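You operate a simulated robot arm through the tools that you are given. There is no shell and no other tool. Be economical: measure what you need, move in short steps, check, and stop when the job is done.

Carry out the task below with a simulated robot arm. There is one attempt and no reset: what you move stays moved.

TASK
Clamp the blue-banded block, sand its burr off and lay it in the green tray.
Fine: sanding block back, vice left open. Set down upright: sanding block. What is to be rubbed or washed off counts as gone when no trace of it is left.

It is judged by the outcome, as a careful person would: the job done as asked, and still so three seconds after it is handed in. It fails if anything else is knocked over, pushed out of place, dropped, spilled or broken.

THE ROBOT
A 6-joint arm with a two-finger parallel gripper, fixed in place. Base frame: the origin is at the foot of the arm, x ahead of it, y to its left, z up; the work surface is at about z = 920. Lengths are in mm, angles in degrees, forces in N, time in s.
With the tool pointing down near the work surface it reaches from about 220 to 620 mm from the base axis. Its first joint turns from -66.0 to 66.0 degrees. Payload 2.7 kg.
Tool frame: the origin (TCP) lies between the finger pads and is the grasp point; the fingertips stand 23 mm ahead of it; z points along the fingers, y is the line along which they close. The gripper opens to 94 mm. The fingers are 38 mm wide and 10 mm thick; the gripper's body (54 by 96 mm) begins 39 mm behind the TCP.
Orientation is told as [roll, pitch, yaw] about the base's x, y, z axes, in that order, counted from this pose: with the fingers straight down and closing along the base's y, the tool's x points along the base's -x, its y along +y and its z along -z.

THE INTERFACE
- The arm moves only by the tool play_rows. Its arguments are lists of equal length, an entry for each row: "offset": the shift along the tool's x, y, z in mm, a list of three; "rotation": the turn, a rotation vector about the tool's x, y, z in degrees, a list of three. In form: {"offset": [[tx, ty, tz], ...], "rotation": [[ax, ay, az], ...]}. A call has 1 to 20 rows; each row shifts and turns the commanded pose from where the row before left it, along the tool's axes as they then stand. "claw" is the opening, from 0 (shut) to 1 (fully open), set as the call begins (left out, the last holds). A row lasts 0.2 s, in which the tool goes at most 50 mm and 8.6 degrees; a call with a longer step from one row to the next is refused whole, and so is a gripper value outside its range. A pose out of reach is approached as far as the arm can. The call stops where the force on the tool passes 90 N (or 10 N more than at its start, if that is more) or the arm is blocked; 0.2 s more then pass. Each finger travels about 45 mm/s and halts on what it meets, pressing with about 39 N; the grip force reading is that of the motor and also rises with nothing between the fingers. The clock runs only during rows and for 0.2 s after the last one: add rows that do not move to give the fingers time. It gives the time, the measured TCP pose, the force on the tool (base axes), the opening and the grip force at its end, in the units of the frame above (readings bear some noise), with the torque about the TCP (base axes, N m) and any sound that the robot's microphone picked up.
- Cameras (640 x 400 px; columns grow to the right, rows downward): "scene" is fixed at [73, -428, 1408.3]; the picture's right is [0.80, -0.59, 0.00], its down [-0.30, -0.41, -0.86] and it looks along [0.51, 0.69, -0.51] (base axes); focal length 258 px, centre (320, 200). "wrist" rides on the gripper at [86, 16, -74] in the tool frame; the picture's right is [-0.18, 0.98, 0.00], its down [-0.58, -0.11, -0.81] and it looks along [-0.79, -0.15, 0.59] (tool axes); focal length 243 px, centre (320, 200). There is no depth. A picture from a camera that has moved, and an enlarged one, comes with that camera's place and axes in the base frame and with its lens.
- get_image(camera): a new picture of that camera. It takes no simulated time.
- enlarge(camera, box): a new picture of the part [left, top, right, bottom] of that camera's present view, enlarged. It takes no simulated time.
- close_job(): hands the job in; it is judged then, once.

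Go step by step. Nothing tells you positions but the pictures and the camera data: compare them with the known pose of the tool, close in by small moves and look again before you grip or let go. The budget is 120 turns and 64 pictures, counting those below and the enlarged ones. Unless the task says otherwise, let go and move clear before handing in, and close with one line.

The tools are called by a JSON object that holds its "api" and its "payload". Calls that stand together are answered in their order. play_rows: Moves the arm, as the interface text tells. Its arguments: {"type":"object","properties":{"offset":{"type":"array"},"rotation":{"type":"array"},"claw":{"type":"number"}},"required":["offset","rotation"]} The other tools are called the same way: get_image (camera) takes a picture; enlarge (camera, box) takes an enlarged picture of a part of a camera's view; close_job () hands the job in.

At the start:

```text
clock: 0.0
ee_pos: [319.4, 162.2, 1294.0]
orientation: [0.1, 0.0, 0.1]
force: [0.7, -1.0, -0.1]
wrist_torque: [0.0, 0.0, 0.01]
finger_gap: 93.9
grasp_force: 0.1
```

scene: 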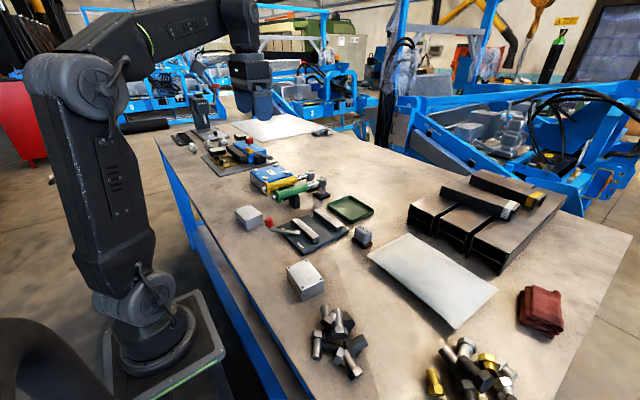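
wrist: 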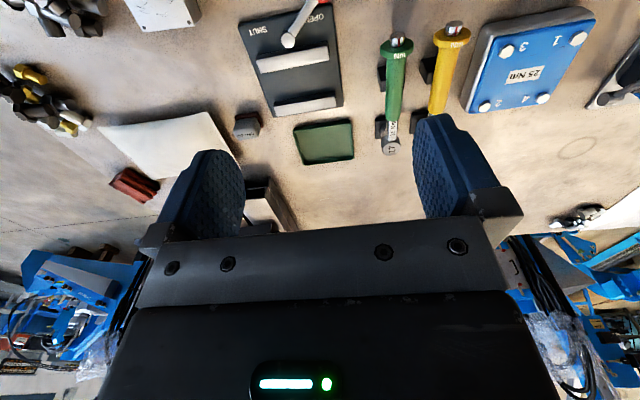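

I see a vice with a lever (OPEN/SHUT), a green tray, a few blocks, and what may be a sanding block. I'll zoom in to tell them apart.

{"api": "enlarge", "payload": {"camera": "scene", "box": [220, 170, 400, 310]}}

{"api": "enlarge", "payload": {"camera": "wrist", "box": [90, 0, 410, 200]}}

```text
2.86 times, centred on (310, 240) of scene
camera zoom: at [73.0, -428.0, 1408.3], right [0.8, -0.59, 0.0], down [-0.3, -0.41, -0.86], along [0.51, 0.69, -0.51], focal length 739 px, centre (349, 86)
```

zoom: 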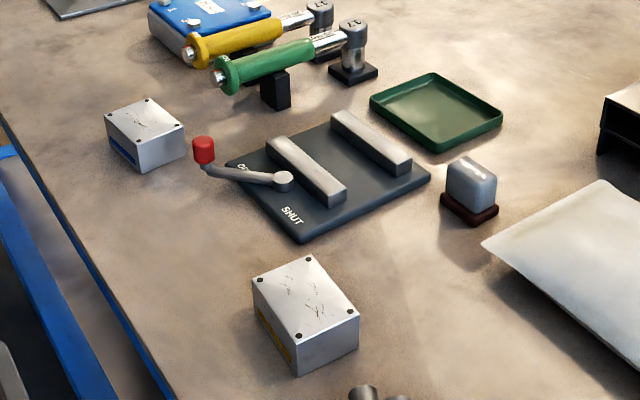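

```text
2.00 times, centred on (250, 100) of wrist
camera zoom: at [233.0, 177.2, 1369.5], right [0.18, 0.98, 0.0], down [0.58, -0.11, 0.81], along [0.79, -0.15, -0.59], focal length 485 px, centre (460, 400)
```

zoom: 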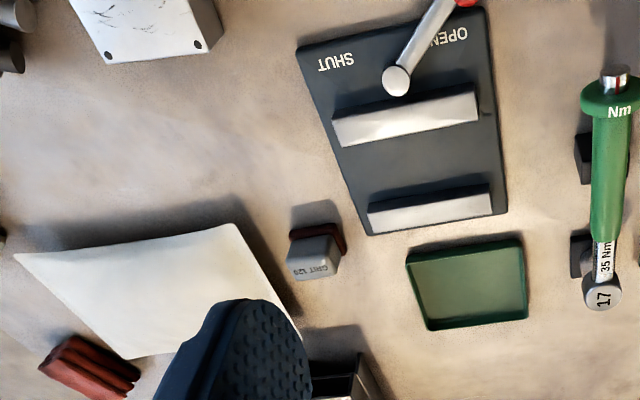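

The far block carries the blue band and the near one a yellow band. The vice is open with its jaws running along y. I'll zoom in further for geometry.

{"api": "enlarge", "payload": {"camera": "scene", "box": [225, 195, 289, 235]}}

{"api": "enlarge", "payload": {"camera": "scene", "box": [265, 190, 385, 265]}}

```text
10.00 times, centred on (257, 215) of scene
camera zoom: at [73.0, -428.0, 1408.3], right [0.8, -0.59, 0.0], down [-0.3, -0.41, -0.86], along [0.51, 0.69, -0.51], focal length 2585 px, centre (950, 50)
```

zoom: 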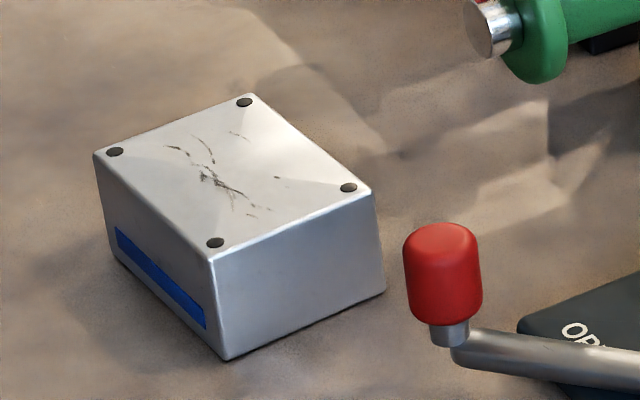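

```text
5.33 times, centred on (325, 228) of scene
camera zoom: at [73.0, -428.0, 1408.3], right [0.8, -0.59, 0.0], down [-0.3, -0.41, -0.86], along [0.51, 0.69, -0.51], focal length 1379 px, centre (293, 53)
```

zoom: 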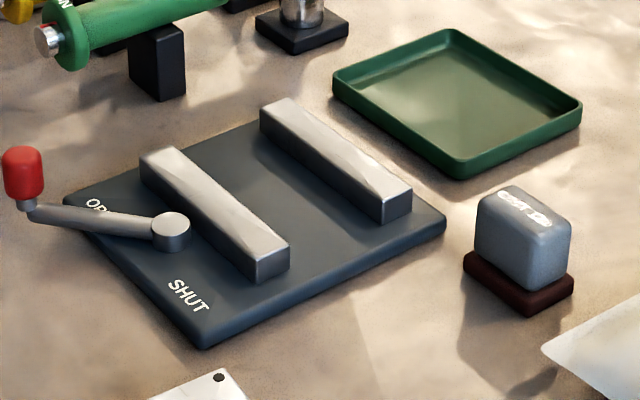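

The blue block sits near (297, 254), about 56 x 79 x 38 mm and yawed about +5°. The vice gap is about x 417–480, y 40–152. I'll move above the block with the yaw matched.

{"api": "play_rows", "payload": {"offset": [[3.6, 15.3, 35], [3.6, 15.3, 35], [3.7, 15.3, 35], [3.7, 15.4, 35], [3.7, 15.4, 35], [3.7, 15.3, 35], [0, 0, 20], [0, 0, 0]], "rotation": [[0, 0, 0], [0, 0, 0], [0, 0, 0], [0, 0, 0], [0, 0, 0], [0, 0, 0], [0, 0, -5], [0, 0, 0]], "claw": 1}}

{"api": "get_image", "payload": {"camera": "wrist"}}

{"api": "enlarge", "payload": {"camera": "scene", "box": [201, 155, 329, 235]}}

```text
clock: 1.8
ee_pos: [296.9, 253.2, 1063.9]
orientation: [0.0, 0.0, 5.0]
force: [0.5, -0.4, -0.3]
wrist_torque: [-0.02, 0.03, 0.0]
finger_gap: 93.8
grasp_force: 0.1
```

```text
57 pictures are left
camera wrist: at [209.6, 260.8, 1138.7], right [0.1, 1.0, 0.0], down [0.59, -0.06, 0.81], along [0.8, -0.08, -0.59], focal length 243 px, centre (320, 200)
```

wrist: 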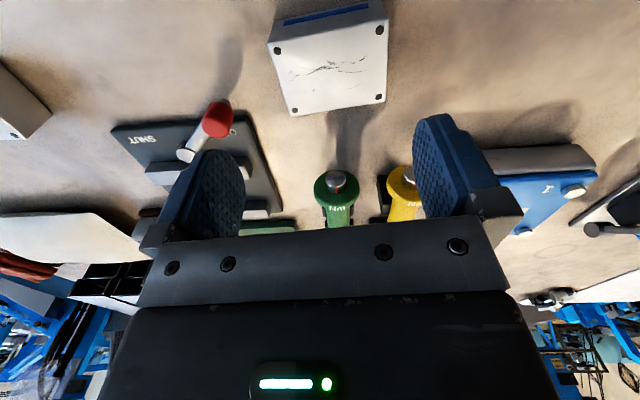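

```text
5.00 times, centred on (265, 195) of scene
camera zoom: at [73.0, -428.0, 1408.3], right [0.8, -0.59, 0.0], down [-0.3, -0.41, -0.86], along [0.51, 0.69, -0.51], focal length 1293 px, centre (595, 225)
```

zoom: 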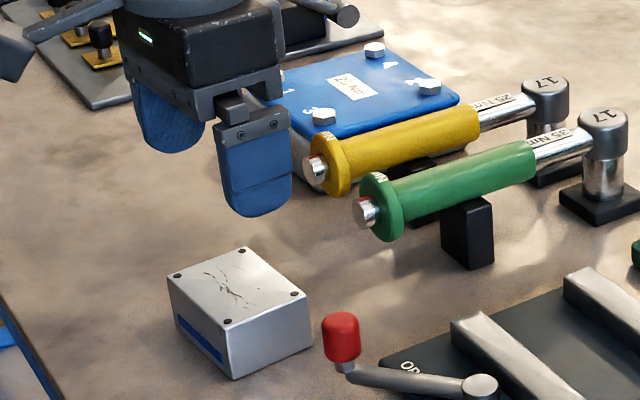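

The wrist view puts the block centre near (300, 260). I'll shift there, lower to just above the top, and check.

{"api": "play_rows", "payload": {"offset": [[-1.5, 3.1, 30], [-1.5, 3.1, 30], [0, 0, 0]], "rotation": [[0, 0, 0], [0, 0, 0], [0, 0, 0]]}}

{"api": "get_image", "payload": {"camera": "wrist"}}

{"api": "enlarge", "payload": {"camera": "scene", "box": [209, 175, 305, 235]}}

```text
clock: 2.6
ee_pos: [298.3, 259.8, 1004.5]
orientation: [0.0, 0.0, 5.0]
force: [1.0, 0.5, 0.1]
wrist_torque: [0.01, 0.03, 0.02]
finger_gap: 94.1
grasp_force: 0.1
```

```text
55 pictures are left
camera wrist: at [211.9, 268.4, 1080.0], right [0.1, 1.0, 0.0], down [0.59, -0.06, 0.81], along [0.8, -0.08, -0.59], focal length 243 px, centre (320, 200)
```

wrist: 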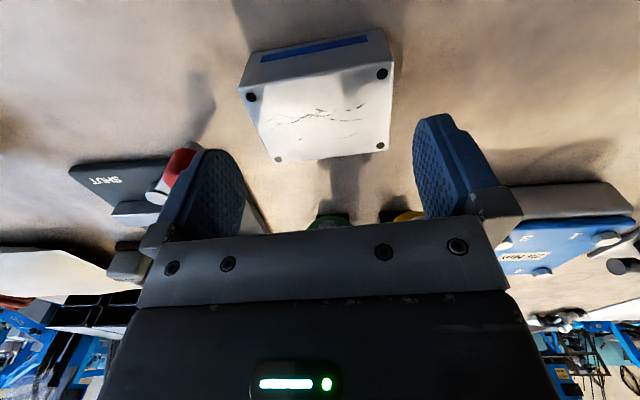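

```text
6.67 times, centred on (257, 205) of scene
camera zoom: at [73.0, -428.0, 1408.3], right [0.8, -0.59, 0.0], down [-0.3, -0.41, -0.86], along [0.51, 0.69, -0.51], focal length 1724 px, centre (740, 167)
```

zoom: 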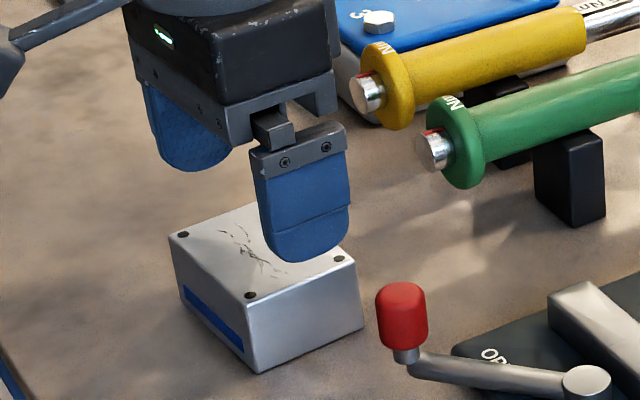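

The block centre is at about (300, 260), with room on both sides for the fingers. I'll lower to z≈958 and close.

{"api": "play_rows", "payload": {"offset": [[-2, 0.6, 15], [0, 0, 16], [0, 0, 15], [0, 0, 0]], "rotation": [[0, 0, 0], [0, 0, 0], [0, 0, 0], [0, 0, 0]]}}

{"api": "enlarge", "payload": {"camera": "scene", "box": [209, 175, 305, 235]}}

{"api": "get_image", "payload": {"camera": "wrist"}}

```text
clock: 3.6
ee_pos: [300.5, 262.2, 958.9]
orientation: [0.1, -0.1, 5.0]
force: [-0.1, 0.1, 0.1]
wrist_torque: [0.03, 0.01, -0.03]
finger_gap: 93.9
grasp_force: 0.0
```

```text
6.67 times, centred on (257, 205) of scene
camera zoom: at [73.0, -428.0, 1408.3], right [0.8, -0.59, 0.0], down [-0.3, -0.41, -0.86], along [0.51, 0.69, -0.51], focal length 1724 px, centre (740, 167)
```

zoom: 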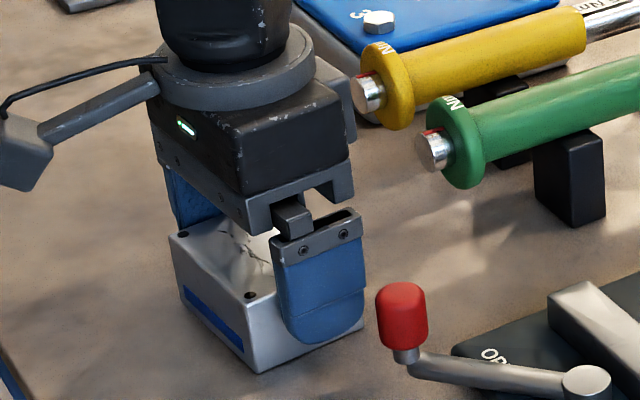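

```text
52 pictures are left
camera wrist: at [214.3, 269.0, 1033.8], right [0.1, 1.0, 0.0], down [0.59, -0.06, 0.81], along [0.8, -0.08, -0.59], focal length 243 px, centre (320, 200)
```

wrist: 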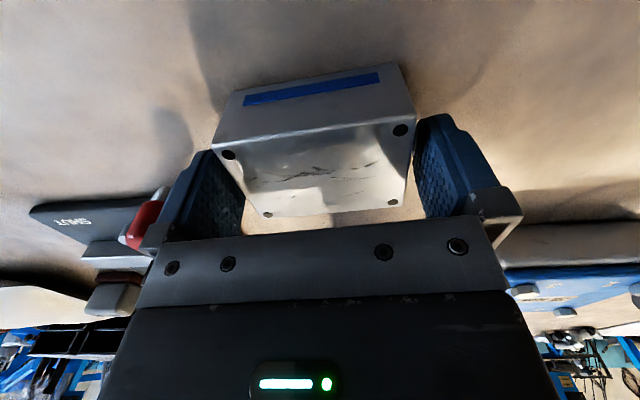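

Both fingers straddle the block. I'll close on it.

{"api": "play_rows", "payload": {"offset": [[0, 0, 0], [0, 0, 0], [0, 0, 0], [0, 0, 0]], "rotation": [[0, 0, 0], [0, 0, 0], [0, 0, 0], [0, 0, 0]], "claw": 0}}

```text
clock: 4.6
ee_pos: [301.6, 261.8, 958.2]
orientation: [0.1, 0.0, 5.0]
force: [0.5, 0.0, 0.3]
wrist_torque: [0.15, -0.02, 0.01]
finger_gap: 79.7
grasp_force: 39.0
```

It is gripped at 79.7 mm. I'll lift, straighten the yaw and carry it above the vice.

{"api": "play_rows", "payload": {"offset": [[0, 0, -20], [0, 0, -35], [0, 0, -35], [0, 0, -30], [-24.5, -27.6, 0], [-24.5, -27.6, 0], [-24.5, -27.6, 0], [-24.5, -27.6, 0], [-24.5, -27.6, 0], [-24.5, -27.6, 0], [0, 0, 0]], "rotation": [[0, 0, 0], [0, 0, 0], [0, 0, 0], [0, 0, 5], [0, 0, 0], [0, 0, 0], [0, 0, 0], [0, 0, 0], [0, 0, 0], [0, 0, 0], [0, 0, 0]]}}

{"api": "get_image", "payload": {"camera": "wrist"}}

{"api": "enlarge", "payload": {"camera": "scene", "box": [241, 145, 401, 245]}}

```text
clock: 7.0
ee_pos: [450.9, 94.5, 1078.9]
orientation: [0.1, 0.1, 0.0]
force: [-0.3, -0.7, -4.3]
wrist_torque: [0.02, 0.01, 0.02]
finger_gap: 80.0
grasp_force: 38.8
```

```text
51 pictures are left
camera wrist: at [363.3, 109.5, 1153.9], right [0.18, 0.98, 0.0], down [0.58, -0.11, 0.81], along [0.79, -0.15, -0.59], focal length 243 px, centre (320, 200)
```

wrist: 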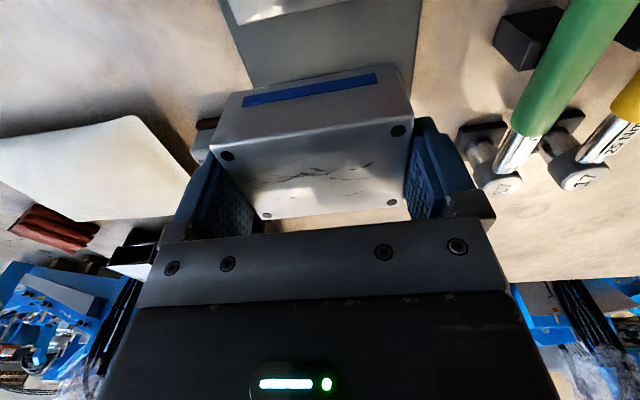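

```text
4.00 times, centred on (321, 195) of scene
camera zoom: at [73.0, -428.0, 1408.3], right [0.8, -0.59, 0.0], down [-0.3, -0.41, -0.86], along [0.51, 0.69, -0.51], focal length 1034 px, centre (316, 220)
```

zoom: 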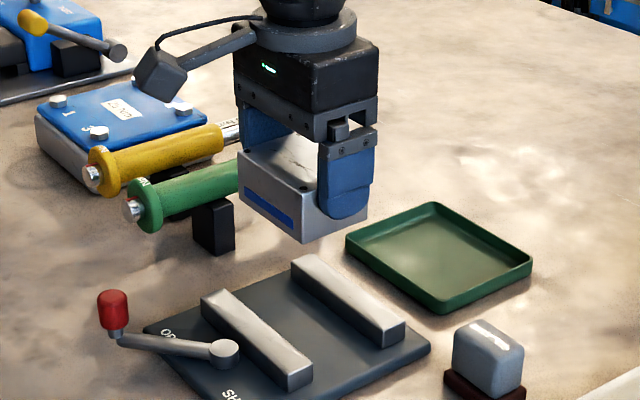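

The block is held above the vice. The scene view reads a few mm low, so the corrected gap centre is about (451, 99). I'll shift and lower to just above the jaws.

{"api": "play_rows", "payload": {"offset": [[-1.3, 4.5, 28], [0, 0, 28], [0, 0, 25], [0, 0, 0]], "rotation": [[0, 0, 0], [0, 0, 0], [0, 0, 0], [0, 0, 0]]}}

{"api": "get_image", "payload": {"camera": "wrist"}}

{"api": "enlarge", "payload": {"camera": "scene", "box": [265, 185, 361, 245]}}

```text
clock: 8.0
ee_pos: [451.2, 100.0, 997.3]
orientation: [0.0, -0.1, 0.1]
force: [0.4, 0.6, -5.5]
wrist_torque: [-0.02, -0.06, 0.01]
finger_gap: 79.7
grasp_force: 39.3
```

```text
49 pictures are left
camera wrist: at [363.7, 114.9, 1072.3], right [0.18, 0.98, 0.0], down [0.58, -0.11, 0.81], along [0.79, -0.15, -0.59], focal length 243 px, centre (320, 200)
```

wrist: 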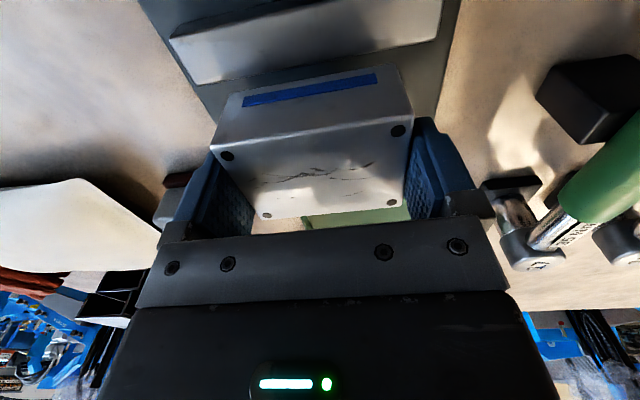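

```text
6.67 times, centred on (313, 215) of scene
camera zoom: at [73.0, -428.0, 1408.3], right [0.8, -0.59, 0.0], down [-0.3, -0.41, -0.86], along [0.51, 0.69, -0.51], focal length 1724 px, centre (367, 100)
```

zoom: 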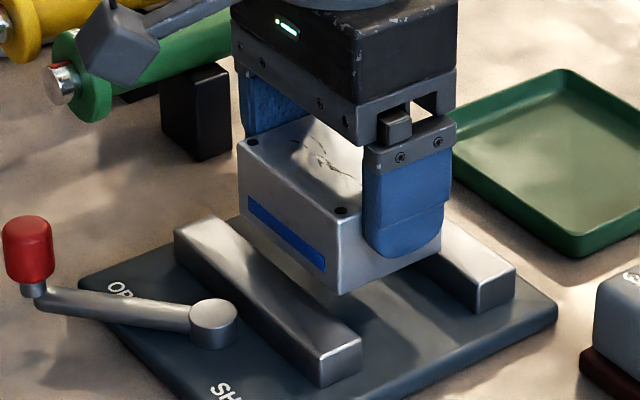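

The block clears the near jaw by about 2–3 mm, so the alignment is good. I'll nudge it slightly and lower it between the jaws.

{"api": "play_rows", "payload": {"offset": [[-0.7, -1, 4], [0, 0, 4], [0, 0, 4], [0, 0, 4], [0, 0, 0]], "rotation": [[0, 0, 0], [0, 0, 0], [0, 0, 0], [0, 0, 0], [0, 0, 0]]}}

{"api": "enlarge", "payload": {"camera": "scene", "box": [265, 185, 361, 245]}}

```text
clock: 9.2
ee_pos: [450.1, 97.4, 981.4]
orientation: [0.0, 0.0, 0.0]
force: [0.2, 0.2, -4.9]
wrist_torque: [-0.02, -0.03, 0.01]
finger_gap: 80.0
grasp_force: 39.2
```

```text
6.67 times, centred on (313, 215) of scene
camera zoom: at [73.0, -428.0, 1408.3], right [0.8, -0.59, 0.0], down [-0.3, -0.41, -0.86], along [0.51, 0.69, -0.51], focal length 1724 px, centre (367, 100)
```

zoom: 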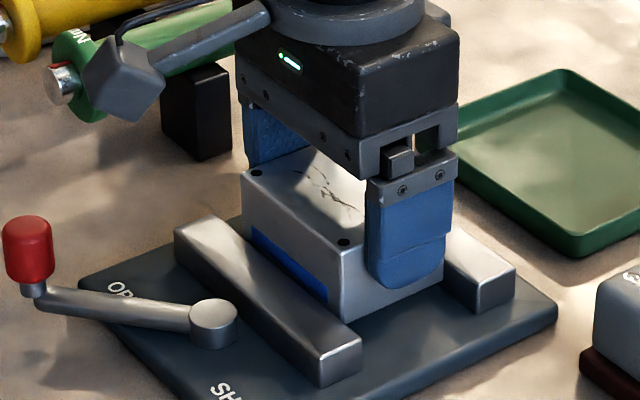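

It is entering the gap without contact. I'll continue down gently until it touches the base.

{"api": "play_rows", "payload": {"offset": [[0, 0, 2], [0, 0, 2], [0, 0, 2], [0, 0, 2], [0, 0, 0]], "rotation": [[0, 0, 0], [0, 0, 0], [0, 0, 0], [0, 0, 0], [0, 0, 0]]}}

{"api": "enlarge", "payload": {"camera": "scene", "box": [281, 195, 361, 245]}}

```text
clock: 10.4
ee_pos: [450.9, 98.6, 974.0]
orientation: [0.0, -0.1, -0.1]
force: [-0.1, 0.9, -4.4]
wrist_torque: [0.03, -0.05, 0.02]
finger_gap: 79.9
grasp_force: 38.8
```

```text
8.00 times, centred on (321, 220) of scene
camera zoom: at [73.0, -428.0, 1408.3], right [0.8, -0.59, 0.0], down [-0.3, -0.41, -0.86], along [0.51, 0.69, -0.51], focal length 2068 px, centre (312, 40)
```

zoom: 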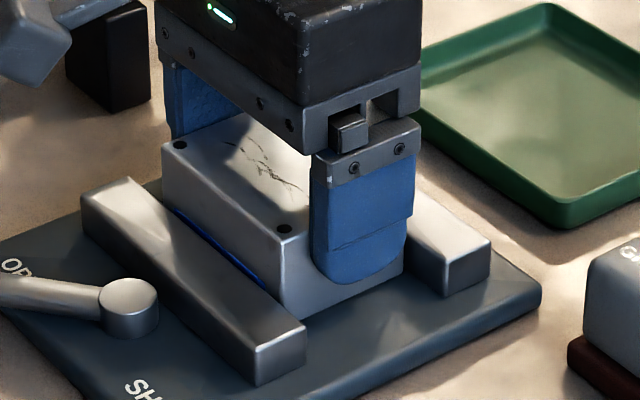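

{"api": "play_rows", "payload": {"offset": [[0, 0, 1], [0, 0, 1], [0, 0, 1], [0, 0, 0]], "rotation": [[0, 0, 0], [0, 0, 0], [0, 0, 0], [0, 0, 0]]}}

```text
clock: 11.4
ee_pos: [451.7, 98.9, 969.8]
orientation: [0.0, -0.2, 0.1]
force: [-2.8, -0.2, 4.4]
wrist_torque: [0.16, 0.33, 0.06]
finger_gap: 79.9
grasp_force: 39.0
```

The force has turned upward, so the block is seating. One more small press will confirm.

{"api": "play_rows", "payload": {"offset": [[0, 0, 0.6], [0, 0, 0]], "rotation": [[0, 0, 0], [0, 0, 0]]}}

{"api": "enlarge", "payload": {"camera": "scene", "box": [281, 195, 361, 245]}}

```text
clock: 12.0
ee_pos: [450.9, 99.7, 971.0]
orientation: [0.0, -0.1, 0.0]
force: [-6.1, -3.2, 17.9]
wrist_torque: [0.07, 0.92, 0.1]
finger_gap: 79.8
grasp_force: 39.0
```

```text
8.00 times, centred on (321, 220) of scene
camera zoom: at [72.6, -428.1, 1408.2], right [0.8, -0.59, 0.0], down [-0.3, -0.41, -0.86], along [0.51, 0.69, -0.51], focal length 2068 px, centre (312, 40)
```

zoom: 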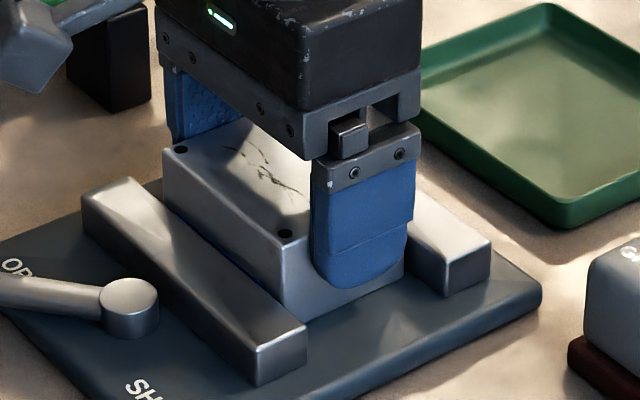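

It looks seated flat on the vice base. I'll ease off and release, then rise.

{"api": "play_rows", "payload": {"offset": [[0, 0, -0.6], [0, 0, 0], [0, 0, 0], [0, 0, 0]], "rotation": [[0, 0, 0], [0, 0, 0], [0, 0, 0], [0, 0, 0]], "claw": 1}}

{"api": "play_rows", "payload": {"offset": [[0, 0, -15], [0, 0, -30], [0, 0, -40], [0, 0, -40], [0, 0, 0]], "rotation": [[0, 0, 0], [0, 0, 0], [0, 0, 0], [0, 0, 0], [0, 0, 0]]}}

{"api": "get_image", "payload": {"camera": "wrist"}}

{"api": "enlarge", "payload": {"camera": "scene", "box": [260, 185, 372, 255]}}

```text
clock: 13.0
ee_pos: [450.7, 99.2, 971.1]
orientation: [0.0, 0.0, -0.1]
force: [-1.1, -0.7, 0.0]
wrist_torque: [0.0, -0.01, 0.02]
finger_gap: 94.2
grasp_force: 0.1
```

```text
clock: 14.2
ee_pos: [450.3, 100.4, 1095.5]
orientation: [-0.1, 0.1, 0.0]
force: [0.5, -0.2, 0.7]
wrist_torque: [0.01, -0.02, -0.01]
finger_gap: 94.1
grasp_force: 0.1
```

```text
44 pictures are left
camera wrist: at [364.0, 115.3, 1170.2], right [0.18, 0.98, 0.0], down [0.58, -0.11, 0.81], along [0.79, -0.15, -0.59], focal length 243 px, centre (320, 200)
```

wrist: 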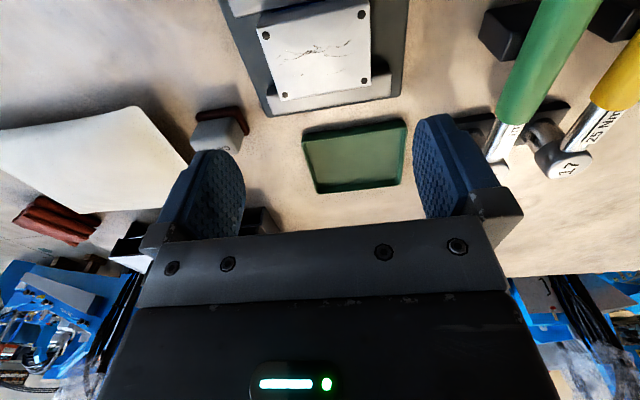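

```text
5.71 times, centred on (316, 220) of scene
camera zoom: at [73.0, -428.0, 1408.3], right [0.8, -0.59, 0.0], down [-0.3, -0.41, -0.86], along [0.51, 0.69, -0.51], focal length 1477 px, centre (343, 86)
```

zoom: 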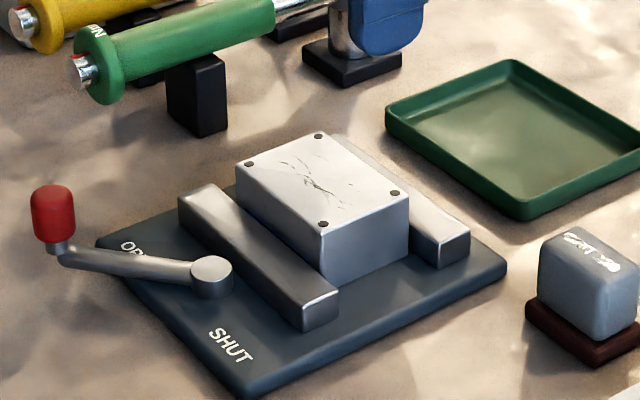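

The block is seated between the jaws. Next is the lever: its pivot is at about (377, 98) and the knob at about (321, 160). I'll go above the knob with the fingers straddling it tangentially, yaw -48°.

{"api": "play_rows", "payload": {"offset": [[32.3, 15, 0], [32.3, 15, 0], [32.3, 15, 0], [32.3, 15, 0], [0, 0, 10], [0, 0, 10], [0, 0, 10], [0, 0, 10], [0, 0, 10], [0, 0, 10], [0, 0, 0]], "rotation": [[0, 0, 0], [0, 0, 0], [0, 0, 0], [0, 0, 0], [0, 0, 8], [0, 0, 8], [0, 0, 8], [0, 0, 8], [0, 0, 8], [0, 0, 8], [0, 0, 0]], "claw": 0.55}}

{"api": "get_image", "payload": {"camera": "wrist"}}

{"api": "enlarge", "payload": {"camera": "scene", "box": [228, 165, 340, 235]}}

```text
clock: 16.6
ee_pos: [320.7, 160.0, 1035.9]
orientation: [0.0, 0.0, -48.1]
force: [-0.4, 0.3, 0.3]
wrist_torque: [0.03, 0.01, 0.0]
finger_gap: 51.9
grasp_force: 0.0
```

```text
42 pictures are left
camera wrist: at [276.1, 233.4, 1110.6], right [0.85, 0.52, 0.0], down [0.31, -0.51, 0.81], along [0.42, -0.69, -0.59], focal length 243 px, centre (320, 200)
```

wrist: 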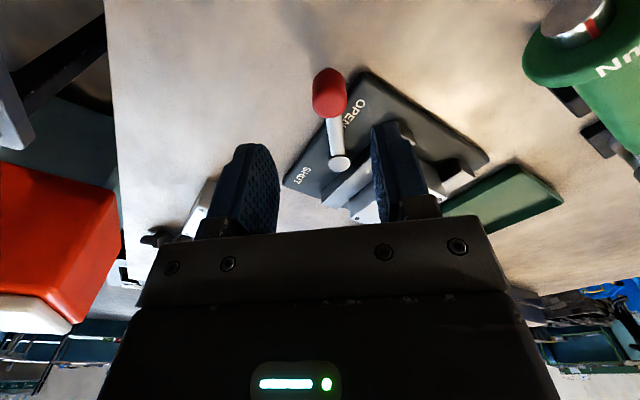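

```text
5.71 times, centred on (284, 200) of scene
camera zoom: at [73.0, -428.0, 1408.3], right [0.8, -0.59, 0.0], down [-0.3, -0.41, -0.86], along [0.51, 0.69, -0.51], focal length 1477 px, centre (526, 200)
```

zoom: 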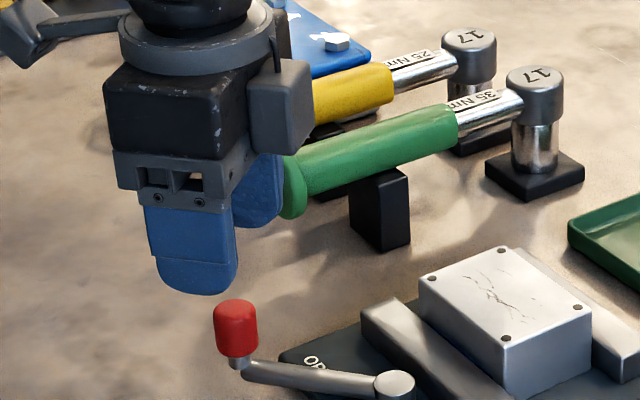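

The knob sits slightly further out, at about (322, 163). I'll make a small correction, then lower around it.

{"api": "play_rows", "payload": {"offset": [[1, 3.3, 20], [0, 0, 20], [0, 0, 15], [0, 0, 10], [0, 0, 0]], "rotation": [[0, 0, 0], [0, 0, 0], [0, 0, 0], [0, 0, 0], [0, 0, 0]]}}

{"api": "get_image", "payload": {"camera": "wrist"}}

{"api": "enlarge", "payload": {"camera": "scene", "box": [228, 175, 340, 245]}}

```text
clock: 17.8
ee_pos: [324.4, 162.8, 970.7]
orientation: [0.0, 0.0, -48.0]
force: [-0.4, 0.1, 0.0]
wrist_torque: [0.01, 0.0, -0.01]
finger_gap: 51.9
grasp_force: 0.0
```

```text
40 pictures are left
camera wrist: at [278.2, 236.3, 1045.7], right [0.85, 0.52, 0.0], down [0.31, -0.5, 0.81], along [0.42, -0.69, -0.59], focal length 243 px, centre (320, 200)
```

wrist: 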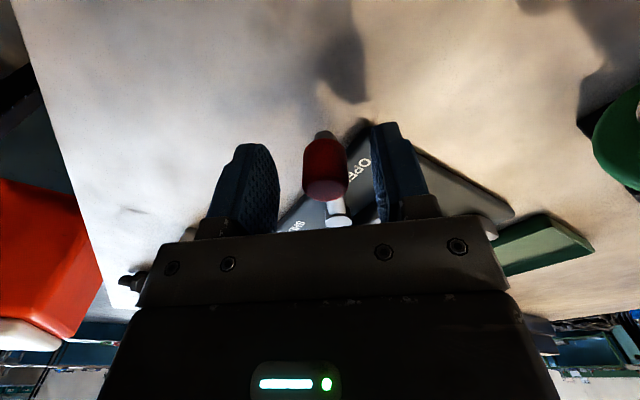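

```text
5.71 times, centred on (284, 210) of scene
camera zoom: at [73.0, -428.0, 1408.3], right [0.8, -0.59, 0.0], down [-0.3, -0.41, -0.86], along [0.51, 0.69, -0.51], focal length 1477 px, centre (526, 143)
```

zoom: 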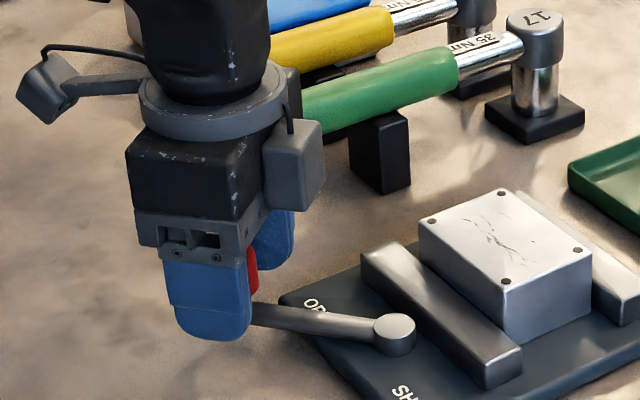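

The knob is between the fingers. I'll narrow the cage and swing the lever along its arc toward SHUT, half way first.

{"api": "play_rows", "payload": {"offset": [[0, 0, 0], [0, 0, 0], [-0.455, -8.68, 0], [-0.455, -8.68, 0], [-0.455, -8.68, 0], [-0.455, -8.68, 0], [-0.455, -8.68, 0], [-0.455, -8.68, 0], [-0.455, -8.68, 0], [-0.455, -8.68, 0], [0, 0, 0]], "rotation": [[0, 0, 0], [0, 0, 0], [0, 0, -6], [0, 0, -6], [0, 0, -6], [0, 0, -6], [0, 0, -6], [0, 0, -6], [0, 0, -6], [0, 0, -6], [0, 0, 0]], "claw": 0.36}}

{"api": "get_image", "payload": {"camera": "wrist"}}

```text
clock: 20.2
ee_pos: [296.7, 101.0, 971.4]
orientation: [0.0, -0.1, 0.1]
force: [0.4, 1.1, -0.3]
wrist_torque: [-0.01, 0.01, 0.01]
finger_gap: 33.9
grasp_force: 0.2
```

```text
38 pictures are left
camera wrist: at [209.5, 115.1, 1045.9], right [0.18, 0.98, 0.0], down [0.58, -0.11, 0.81], along [0.79, -0.15, -0.59], focal length 243 px, centre (320, 200)
```

wrist: 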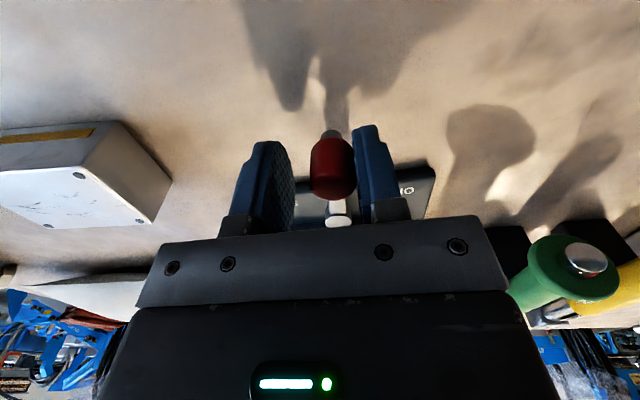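

The lever is following smoothly. I'll continue the second half to SHUT.

{"api": "play_rows", "payload": {"offset": [[-0.455, -8.68, 0], [-0.455, -8.68, 0], [-0.455, -8.68, 0], [-0.455, -8.68, 0], [-0.455, -8.68, 0], [-0.455, -8.68, 0], [-0.455, -8.68, 0], [0, 0, 0]], "rotation": [[0, 0, -6], [0, 0, -6], [0, 0, -6], [0, 0, -6], [0, 0, -6], [0, 0, -6], [0, 0, -6], [0, 0, 0]]}}

{"api": "enlarge", "payload": {"camera": "scene", "box": [240, 185, 368, 265]}}

```text
clock: 22.0
ee_pos: [318.7, 43.6, 969.9]
orientation: [0.0, 0.1, 42.1]
force: [0.0, -0.4, 0.9]
wrist_torque: [-0.02, 0.05, 0.0]
finger_gap: 33.9
grasp_force: 0.4
```

```text
5.00 times, centred on (304, 225) of scene
camera zoom: at [73.0, -428.0, 1408.3], right [0.8, -0.59, 0.0], down [-0.3, -0.41, -0.86], along [0.51, 0.69, -0.51], focal length 1293 px, centre (400, 75)
```

zoom: 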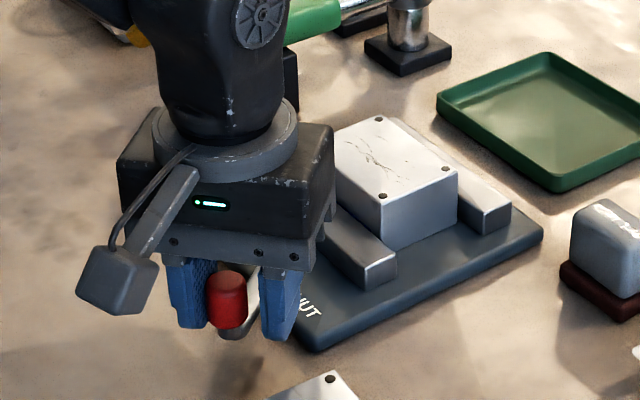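

There is no resistance yet. I'll keep swinging in small steps until the lever meets its stop.

{"api": "play_rows", "payload": {"offset": [[-0.11, -4.34, 0], [-0.11, -4.34, 0], [-0.11, -4.34, 0], [0, 0, 0]], "rotation": [[0, 0, -3], [0, 0, -3], [0, 0, -3], [0, 0, 0]]}}

{"api": "get_image", "payload": {"camera": "wrist"}}

```text
clock: 23.0
ee_pos: [327.9, 36.0, 969.1]
orientation: [0.0, 0.0, 51.1]
force: [-0.5, -0.4, 0.2]
wrist_torque: [-0.01, 0.0, 0.0]
finger_gap: 33.9
grasp_force: 0.3
```

```text
36 pictures are left
camera wrist: at [260.6, -22.4, 1045.2], right [-0.65, 0.76, 0.0], down [0.45, 0.38, 0.81], along [0.61, 0.52, -0.59], focal length 243 px, centre (320, 200)
```

wrist: 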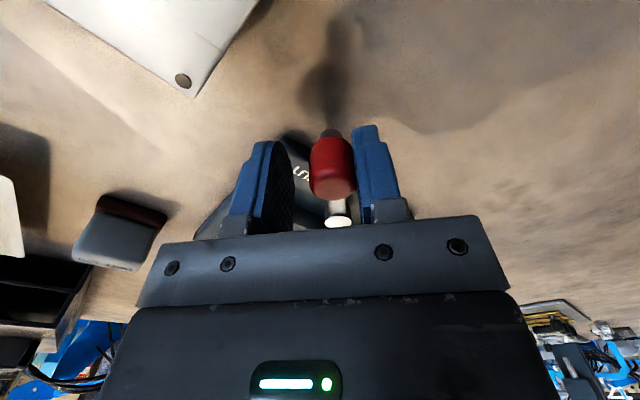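

The knob is still moving freely. I'll continue a few more degrees.

{"api": "play_rows", "payload": {"offset": [[-0.05, -2.9, 0], [-0.05, -2.9, 0], [-0.05, -2.9, 0], [-0.05, -2.9, 0], [0, 0, 0]], "rotation": [[0, 0, -2], [0, 0, -2], [0, 0, -2], [0, 0, -2], [0, 0, 0]]}}

{"api": "enlarge", "payload": {"camera": "scene", "box": [248, 185, 376, 265]}}

```text
clock: 24.2
ee_pos: [336.2, 31.3, 969.5]
orientation: [0.1, 0.0, 59.0]
force: [-12.0, 21.4, -2.3]
wrist_torque: [0.07, 0.02, -0.35]
finger_gap: 43.3
grasp_force: 10.1
```

```text
5.00 times, centred on (312, 225) of scene
camera zoom: at [72.7, -427.4, 1408.5], right [0.8, -0.59, 0.0], down [-0.3, -0.41, -0.86], along [0.51, 0.69, -0.51], focal length 1293 px, centre (360, 75)
```

zoom: 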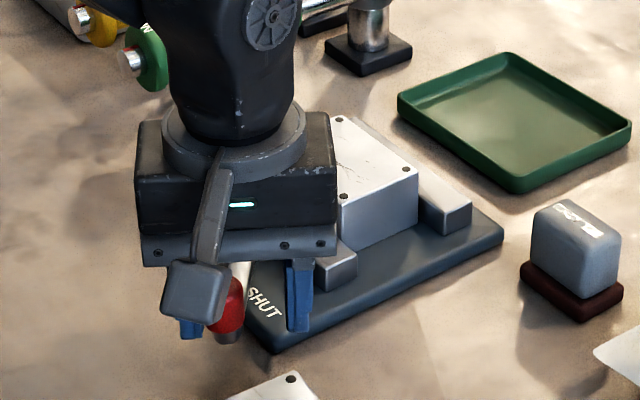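

The lever met its stop, with 24 N on the fingers. I'll back off a little, open, and rise to check the vice.

{"api": "play_rows", "payload": {"offset": [[0, 3, 0], [0, 4, 0], [0, 0, 0], [0, 0, 0]], "rotation": [[0, 0, 2], [0, 0, 2], [0, 0, 0], [0, 0, 0]], "claw": 0.5}}

{"api": "play_rows", "payload": {"offset": [[0, 0, -25], [0, 0, -40], [0, 0, -45], [0, 0, -20], [0, 0, 0], [0, 0, 0], [0, 0, 0], [0, 0, 0]], "rotation": [[0, 0, 0], [0, 0, 8], [0, 0, 8], [0, 0, 8], [0, 0, 8], [0, 0, 8], [0, 0, 8], [0, 0, 7]], "claw": 1}}

{"api": "enlarge", "payload": {"camera": "scene", "box": [260, 185, 388, 265]}}

```text
clock: 25.2
ee_pos: [331.4, 33.2, 971.4]
orientation: [0.0, 0.0, 55.0]
force: [-0.1, 0.4, 0.3]
wrist_torque: [0.0, 0.04, -0.02]
finger_gap: 47.0
grasp_force: 0.0
```

```text
clock: 27.0
ee_pos: [331.3, 32.1, 1101.4]
orientation: [0.1, 0.0, -0.1]
force: [0.1, -0.5, 0.3]
wrist_torque: [0.01, 0.0, 0.01]
finger_gap: 93.8
grasp_force: 0.0
```

```text
5.00 times, centred on (324, 225) of scene
camera zoom: at [73.0, -428.0, 1408.3], right [0.8, -0.59, 0.0], down [-0.3, -0.41, -0.86], along [0.51, 0.69, -0.51], focal length 1293 px, centre (300, 75)
```

zoom: 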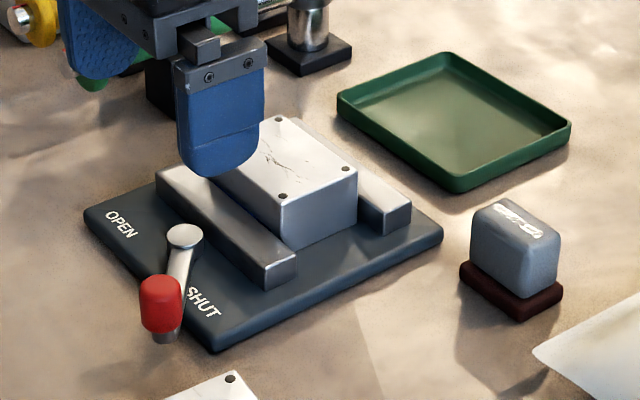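

The vice is shut on the block. Next I'll move over the sanding block, near (520, -30), and look.

{"api": "play_rows", "payload": {"offset": [[-38, -12.4, 0], [-38, -12.4, 0], [-38, -12.4, 0], [-38, -12.4, 10], [-35, -12.4, 30], [0, 0, 0]], "rotation": [[0, 0, 0], [0, 0, 0], [0, 0, 0], [0, 0, 0], [0, 0, -3], [0, 0, 0]]}}

{"api": "get_image", "payload": {"camera": "wrist"}}

{"api": "enlarge", "payload": {"camera": "scene", "box": [292, 185, 420, 265]}}

```text
clock: 28.4
ee_pos: [517.4, -29.1, 1059.6]
orientation: [-0.1, 0.1, 3.1]
force: [0.8, -0.1, -0.1]
wrist_torque: [0.05, -0.03, 0.0]
finger_gap: 94.2
grasp_force: 0.0
```

```text
33 pictures are left
camera wrist: at [431.0, -19.4, 1135.6], right [0.13, 0.99, 0.0], down [0.59, -0.08, 0.81], along [0.8, -0.11, -0.59], focal length 243 px, centre (320, 200)
```

wrist: 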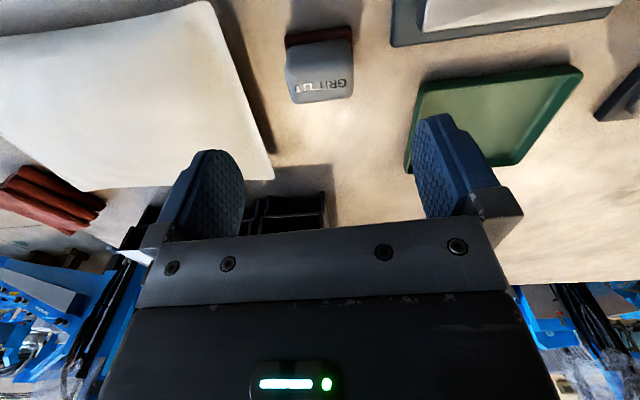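

```text
5.00 times, centred on (356, 225) of scene
camera zoom: at [73.0, -428.0, 1408.3], right [0.8, -0.59, 0.0], down [-0.3, -0.41, -0.86], along [0.51, 0.69, -0.51], focal length 1293 px, centre (140, 75)
```

zoom: 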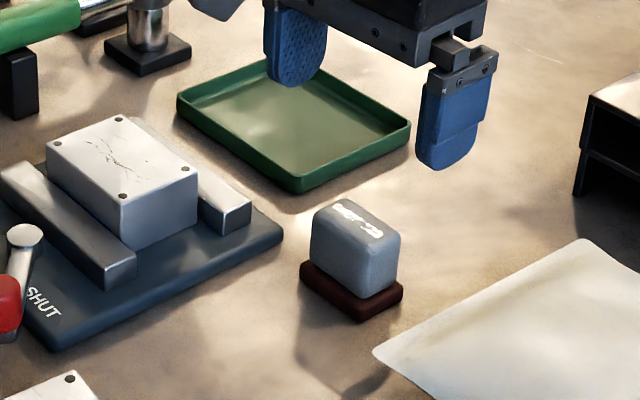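

The sanding block is near (521, -30), with its top at about z=965. I'll narrow the opening to clear the vice plate and go down to z≈954.

{"api": "play_rows", "payload": {"offset": [[-3.9, -1.6, 20], [0, 0, 25], [0, 0, 0], [0, 0, 0]], "rotation": [[0, 0, 0], [0, 0, 0], [0, 0, 0], [0, 0, 0]], "claw": 0.74}}

{"api": "get_image", "payload": {"camera": "wrist"}}

```text
clock: 29.4
ee_pos: [522.7, -31.3, 1015.2]
orientation: [0.0, -0.1, 3.0]
force: [0.4, 0.5, -0.1]
wrist_torque: [-0.04, 0.01, 0.0]
finger_gap: 69.7
grasp_force: 0.1
```

```text
31 pictures are left
camera wrist: at [435.1, -20.3, 1090.0], right [0.13, 0.99, 0.0], down [0.59, -0.08, 0.81], along [0.8, -0.11, -0.59], focal length 243 px, centre (320, 200)
```

wrist: 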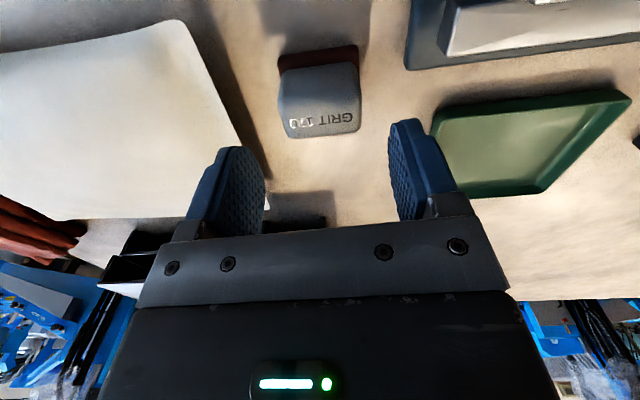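

It is aligned. I'll go down and grip.

{"api": "play_rows", "payload": {"offset": [[0, -0.5, 20], [0, 0, 20], [0, 0, 12], [0, 0, 9], [0, 0, 0]], "rotation": [[0, 0, 0], [0, 0, 0], [0, 0, 0], [0, 0, 0], [0, 0, 0]]}}

{"api": "enlarge", "payload": {"camera": "scene", "box": [300, 190, 412, 260]}}

{"api": "get_image", "payload": {"camera": "wrist"}}

```text
clock: 30.6
ee_pos: [521.7, -31.0, 954.8]
orientation: [0.0, 0.0, 3.0]
force: [1.0, -0.4, 0.3]
wrist_torque: [-0.02, 0.02, 0.01]
finger_gap: 69.5
grasp_force: 0.0
```

```text
5.71 times, centred on (356, 225) of scene
camera zoom: at [73.0, -428.0, 1408.3], right [0.8, -0.59, 0.0], down [-0.3, -0.41, -0.86], along [0.51, 0.69, -0.51], focal length 1477 px, centre (114, 57)
```

zoom: 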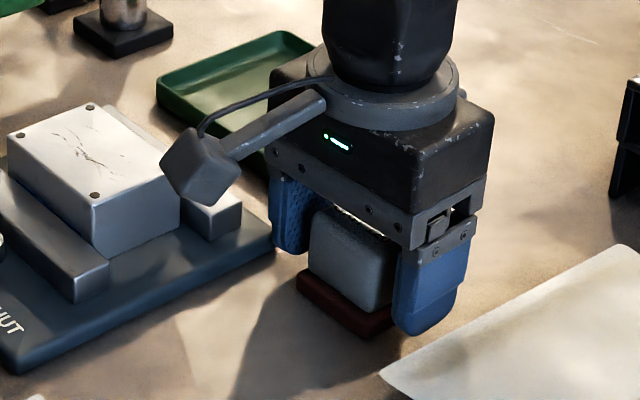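

```text
29 pictures are left
camera wrist: at [434.5, -20.3, 1029.2], right [0.13, 0.99, 0.0], down [0.59, -0.08, 0.81], along [0.8, -0.11, -0.59], focal length 243 px, centre (320, 200)
```

wrist: 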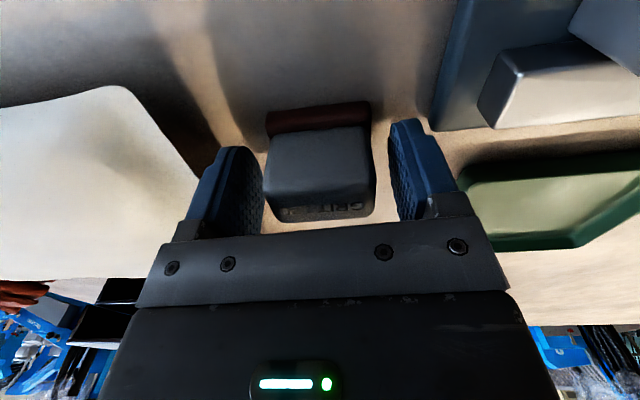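

The fingers straddle the sanding block clear of its pad. I'll close and lift.

{"api": "play_rows", "payload": {"offset": [[0, 0, 0], [0, 0, 0], [0, 0, 0], [0, 0, 0]], "rotation": [[0, 0, 0], [0, 0, 0], [0, 0, 0], [0, 0, 0]], "claw": 0}}

{"api": "play_rows", "payload": {"offset": [[0, 0, -15], [0, 0, -30], [0, 0, -30], [0, 0, -15], [0, 0, 0]], "rotation": [[0, 0, 0], [0, 0, 0], [0, 0, 0], [0, 0, 3], [0, 0, 0]]}}

{"api": "get_image", "payload": {"camera": "wrist"}}

```text
clock: 31.6
ee_pos: [522.0, -30.8, 956.7]
orientation: [-0.1, -0.1, 3.1]
force: [0.8, 0.8, 4.4]
wrist_torque: [0.17, 0.02, 0.01]
finger_gap: 47.4
grasp_force: 39.2
```

```text
clock: 32.8
ee_pos: [522.3, -30.6, 1043.9]
orientation: [0.0, 0.0, -0.1]
force: [-0.7, -0.5, -1.4]
wrist_torque: [0.0, 0.03, 0.01]
finger_gap: 47.6
grasp_force: 39.2
```

```text
28 pictures are left
camera wrist: at [435.4, -15.5, 1120.0], right [0.18, 0.98, 0.0], down [0.58, -0.11, 0.81], along [0.79, -0.15, -0.59], focal length 243 px, centre (320, 200)
```

wrist: 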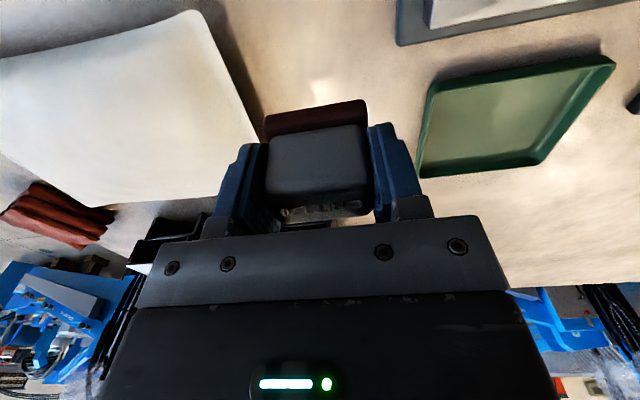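

The sanding block is held at 47.5 mm. I'll carry it over the clamped block, whose top is at about z=970, so contact should come near TCP z=1008.

{"api": "play_rows", "payload": {"offset": [[14, 26, 0], [14, 26, 0], [14, 26, 0], [14, 26, 0], [14, 26, 0], [0, 0, 10], [0, 0, 10], [0, 0, 6], [0, 0, 0]], "rotation": [[0, 0, 0], [0, 0, 0], [0, 0, 0], [0, 0, 0], [0, 0, 0], [0, 0, 0], [0, 0, 0], [0, 0, 0], [0, 0, 0]]}}

{"api": "enlarge", "payload": {"camera": "scene", "box": [268, 180, 364, 240]}}

```text
clock: 34.8
ee_pos: [451.5, 100.5, 1018.6]
orientation: [0.1, 0.0, 0.0]
force: [-0.5, 0.3, -1.1]
wrist_torque: [-0.04, -0.02, 0.01]
finger_gap: 47.7
grasp_force: 39.6
```

```text
6.67 times, centred on (316, 210) of scene
camera zoom: at [73.0, -428.0, 1408.3], right [0.8, -0.59, 0.0], down [-0.3, -0.41, -0.86], along [0.51, 0.69, -0.51], focal length 1724 px, centre (347, 133)
```

zoom: 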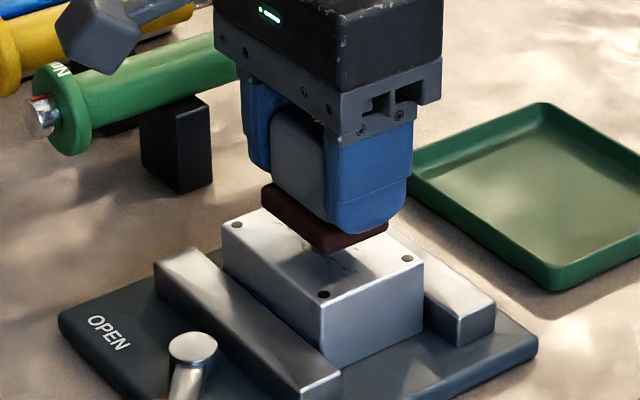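

It is centred over the block, about 10 mm above. I'll lower in small steps to contact.

{"api": "play_rows", "payload": {"offset": [[0, 0, 3], [0, 0, 2], [0, 0, 2], [0, 0, 1], [0, 0, 0]], "rotation": [[0, 0, 0], [0, 0, 0], [0, 0, 0], [0, 0, 0], [0, 0, 0]]}}

```text
clock: 36.0
ee_pos: [451.7, 99.2, 1011.1]
orientation: [-0.1, 0.0, 0.0]
force: [0.1, -0.5, -1.0]
wrist_torque: [0.02, -0.02, -0.03]
finger_gap: 47.3
grasp_force: 38.7
```

{"api": "play_rows", "payload": {"offset": [[0, 0, 0.7], [0, 0, 0.7], [0, 0, 0.6], [0, 0, 0]], "rotation": [[0, 0, 0], [0, 0, 0], [0, 0, 0], [0, 0, 0]]}}

```text
clock: 37.0
ee_pos: [452.6, 99.7, 1009.2]
orientation: [0.0, 0.0, 0.0]
force: [-0.9, -0.7, -1.3]
wrist_torque: [0.0, -0.02, 0.01]
finger_gap: 47.4
grasp_force: 39.1
```

{"api": "play_rows", "payload": {"offset": [[0, 0, 0.7], [0, 0, 0.7], [0, 0, 0.6], [0, 0, 0]], "rotation": [[0, 0, 0], [0, 0, 0], [0, 0, 0], [0, 0, 0]]}}

```text
clock: 38.0
ee_pos: [452.8, 99.4, 1007.5]
orientation: [0.0, -0.1, 0.0]
force: [-1.5, -0.2, 1.5]
wrist_torque: [0.05, 0.01, 0.02]
finger_gap: 47.4
grasp_force: 38.7
```

Contact is starting at about 1007.5. I'll press slightly more and rub strokes in x and y over the burr.

{"api": "play_rows", "payload": {"offset": [[0, 0, 0.4], [0, 8, 0], [0, 8, 0], [0, -8, 0], [0, -8, 0], [0, -8, 0], [0, -8, 0], [0, 8, 0], [0, 8, 0], [6, 0, 0], [-6, 0, 0], [-6, 0, 0], [6, 0, 0], [0, 0, 0]], "rotation": [[0, 0, 0], [0, 0, 0], [0, 0, 0], [0, 0, 0], [0, 0, 0], [0, 0, 0], [0, 0, 0], [0, 0, 0], [0, 0, 0], [0, 0, 0], [0, 0, 0], [0, 0, 0], [0, 0, 0], [0, 0, 0]]}}

```text
clock: 41.0
ee_pos: [453.3, 99.3, 1007.1]
orientation: [-0.1, -0.1, 0.0]
force: [5.8, -0.6, 17.1]
wrist_torque: [0.01, -0.05, 0.01]
finger_gap: 47.2
grasp_force: 38.9
```

The pressure is steady at about 17 N. I'll run a fuller rubbing pattern.

{"api": "play_rows", "payload": {"offset": [[7, 0, 0], [0, 9, 0], [0, 9, 0], [0, -9, 0], [0, -9, 0], [0, -9, 0], [0, -9, 0], [-7, 0, 0], [0, 9, 0], [0, 9, 0], [0, 9, 0], [0, 9, 0], [-7, 0, 0], [0, -9, 0], [0, -9, 0], [0, -9, 0], [0, -9, 0], [0, 9, 0], [0, 9, 0], [7, 0, 0]], "rotation": [[0, 0, 0], [0, 0, 0], [0, 0, 0], [0, 0, 0], [0, 0, 0], [0, 0, 0], [0, 0, 0], [0, 0, 0], [0, 0, 0], [0, 0, 0], [0, 0, 0], [0, 0, 0], [0, 0, 0], [0, 0, 0], [0, 0, 0], [0, 0, 0], [0, 0, 0], [0, 0, 0], [0, 0, 0], [0, 0, 0]]}}

{"api": "play_rows", "payload": {"offset": [[0, 0, -4], [0, 0, -16], [35, 0, -25], [35, 0, -20], [0, 0, 0]], "rotation": [[0, 0, 0], [0, 0, 0], [0, 0, 0], [0, 0, 0], [0, 0, 0]]}}

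{"api": "enlarge", "payload": {"camera": "scene", "box": [284, 190, 348, 230]}}

{"api": "get_image", "payload": {"camera": "wrist"}}

```text
clock: 45.2
ee_pos: [453.5, 99.3, 1007.2]
orientation: [0.0, -0.2, 0.2]
force: [7.6, -1.0, 18.8]
wrist_torque: [-0.11, -0.04, 0.06]
finger_gap: 47.1
grasp_force: 39.2
```

```text
clock: 46.4
ee_pos: [382.1, 99.6, 1070.8]
orientation: [0.0, 0.0, -0.1]
force: [-0.4, -0.4, -0.6]
wrist_torque: [0.02, -0.01, 0.05]
finger_gap: 47.6
grasp_force: 39.0
```

```text
10.00 times, centred on (316, 210) of scene
camera zoom: at [73.0, -428.0, 1408.3], right [0.8, -0.59, 0.0], down [-0.3, -0.41, -0.86], along [0.51, 0.69, -0.51], focal length 2585 px, centre (360, 100)
```

zoom: 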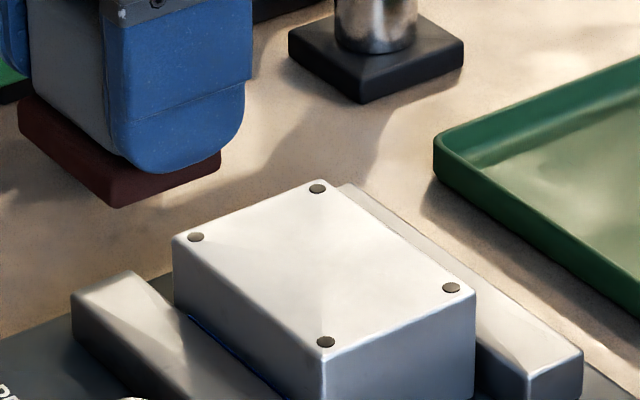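

```text
25 pictures are left
camera wrist: at [295.4, 114.2, 1145.6], right [0.18, 0.98, 0.0], down [0.58, -0.11, 0.81], along [0.79, -0.15, -0.59], focal length 243 px, centre (320, 200)
```

wrist: 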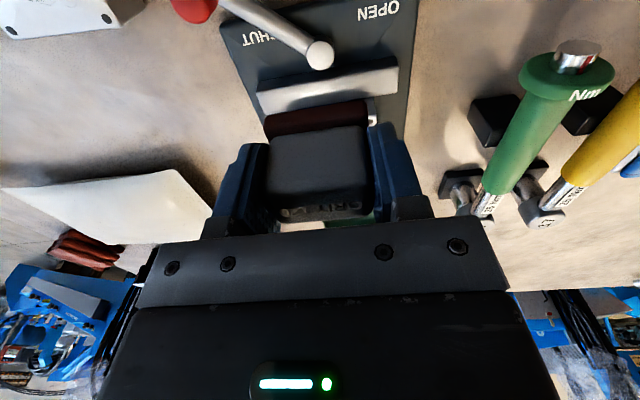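

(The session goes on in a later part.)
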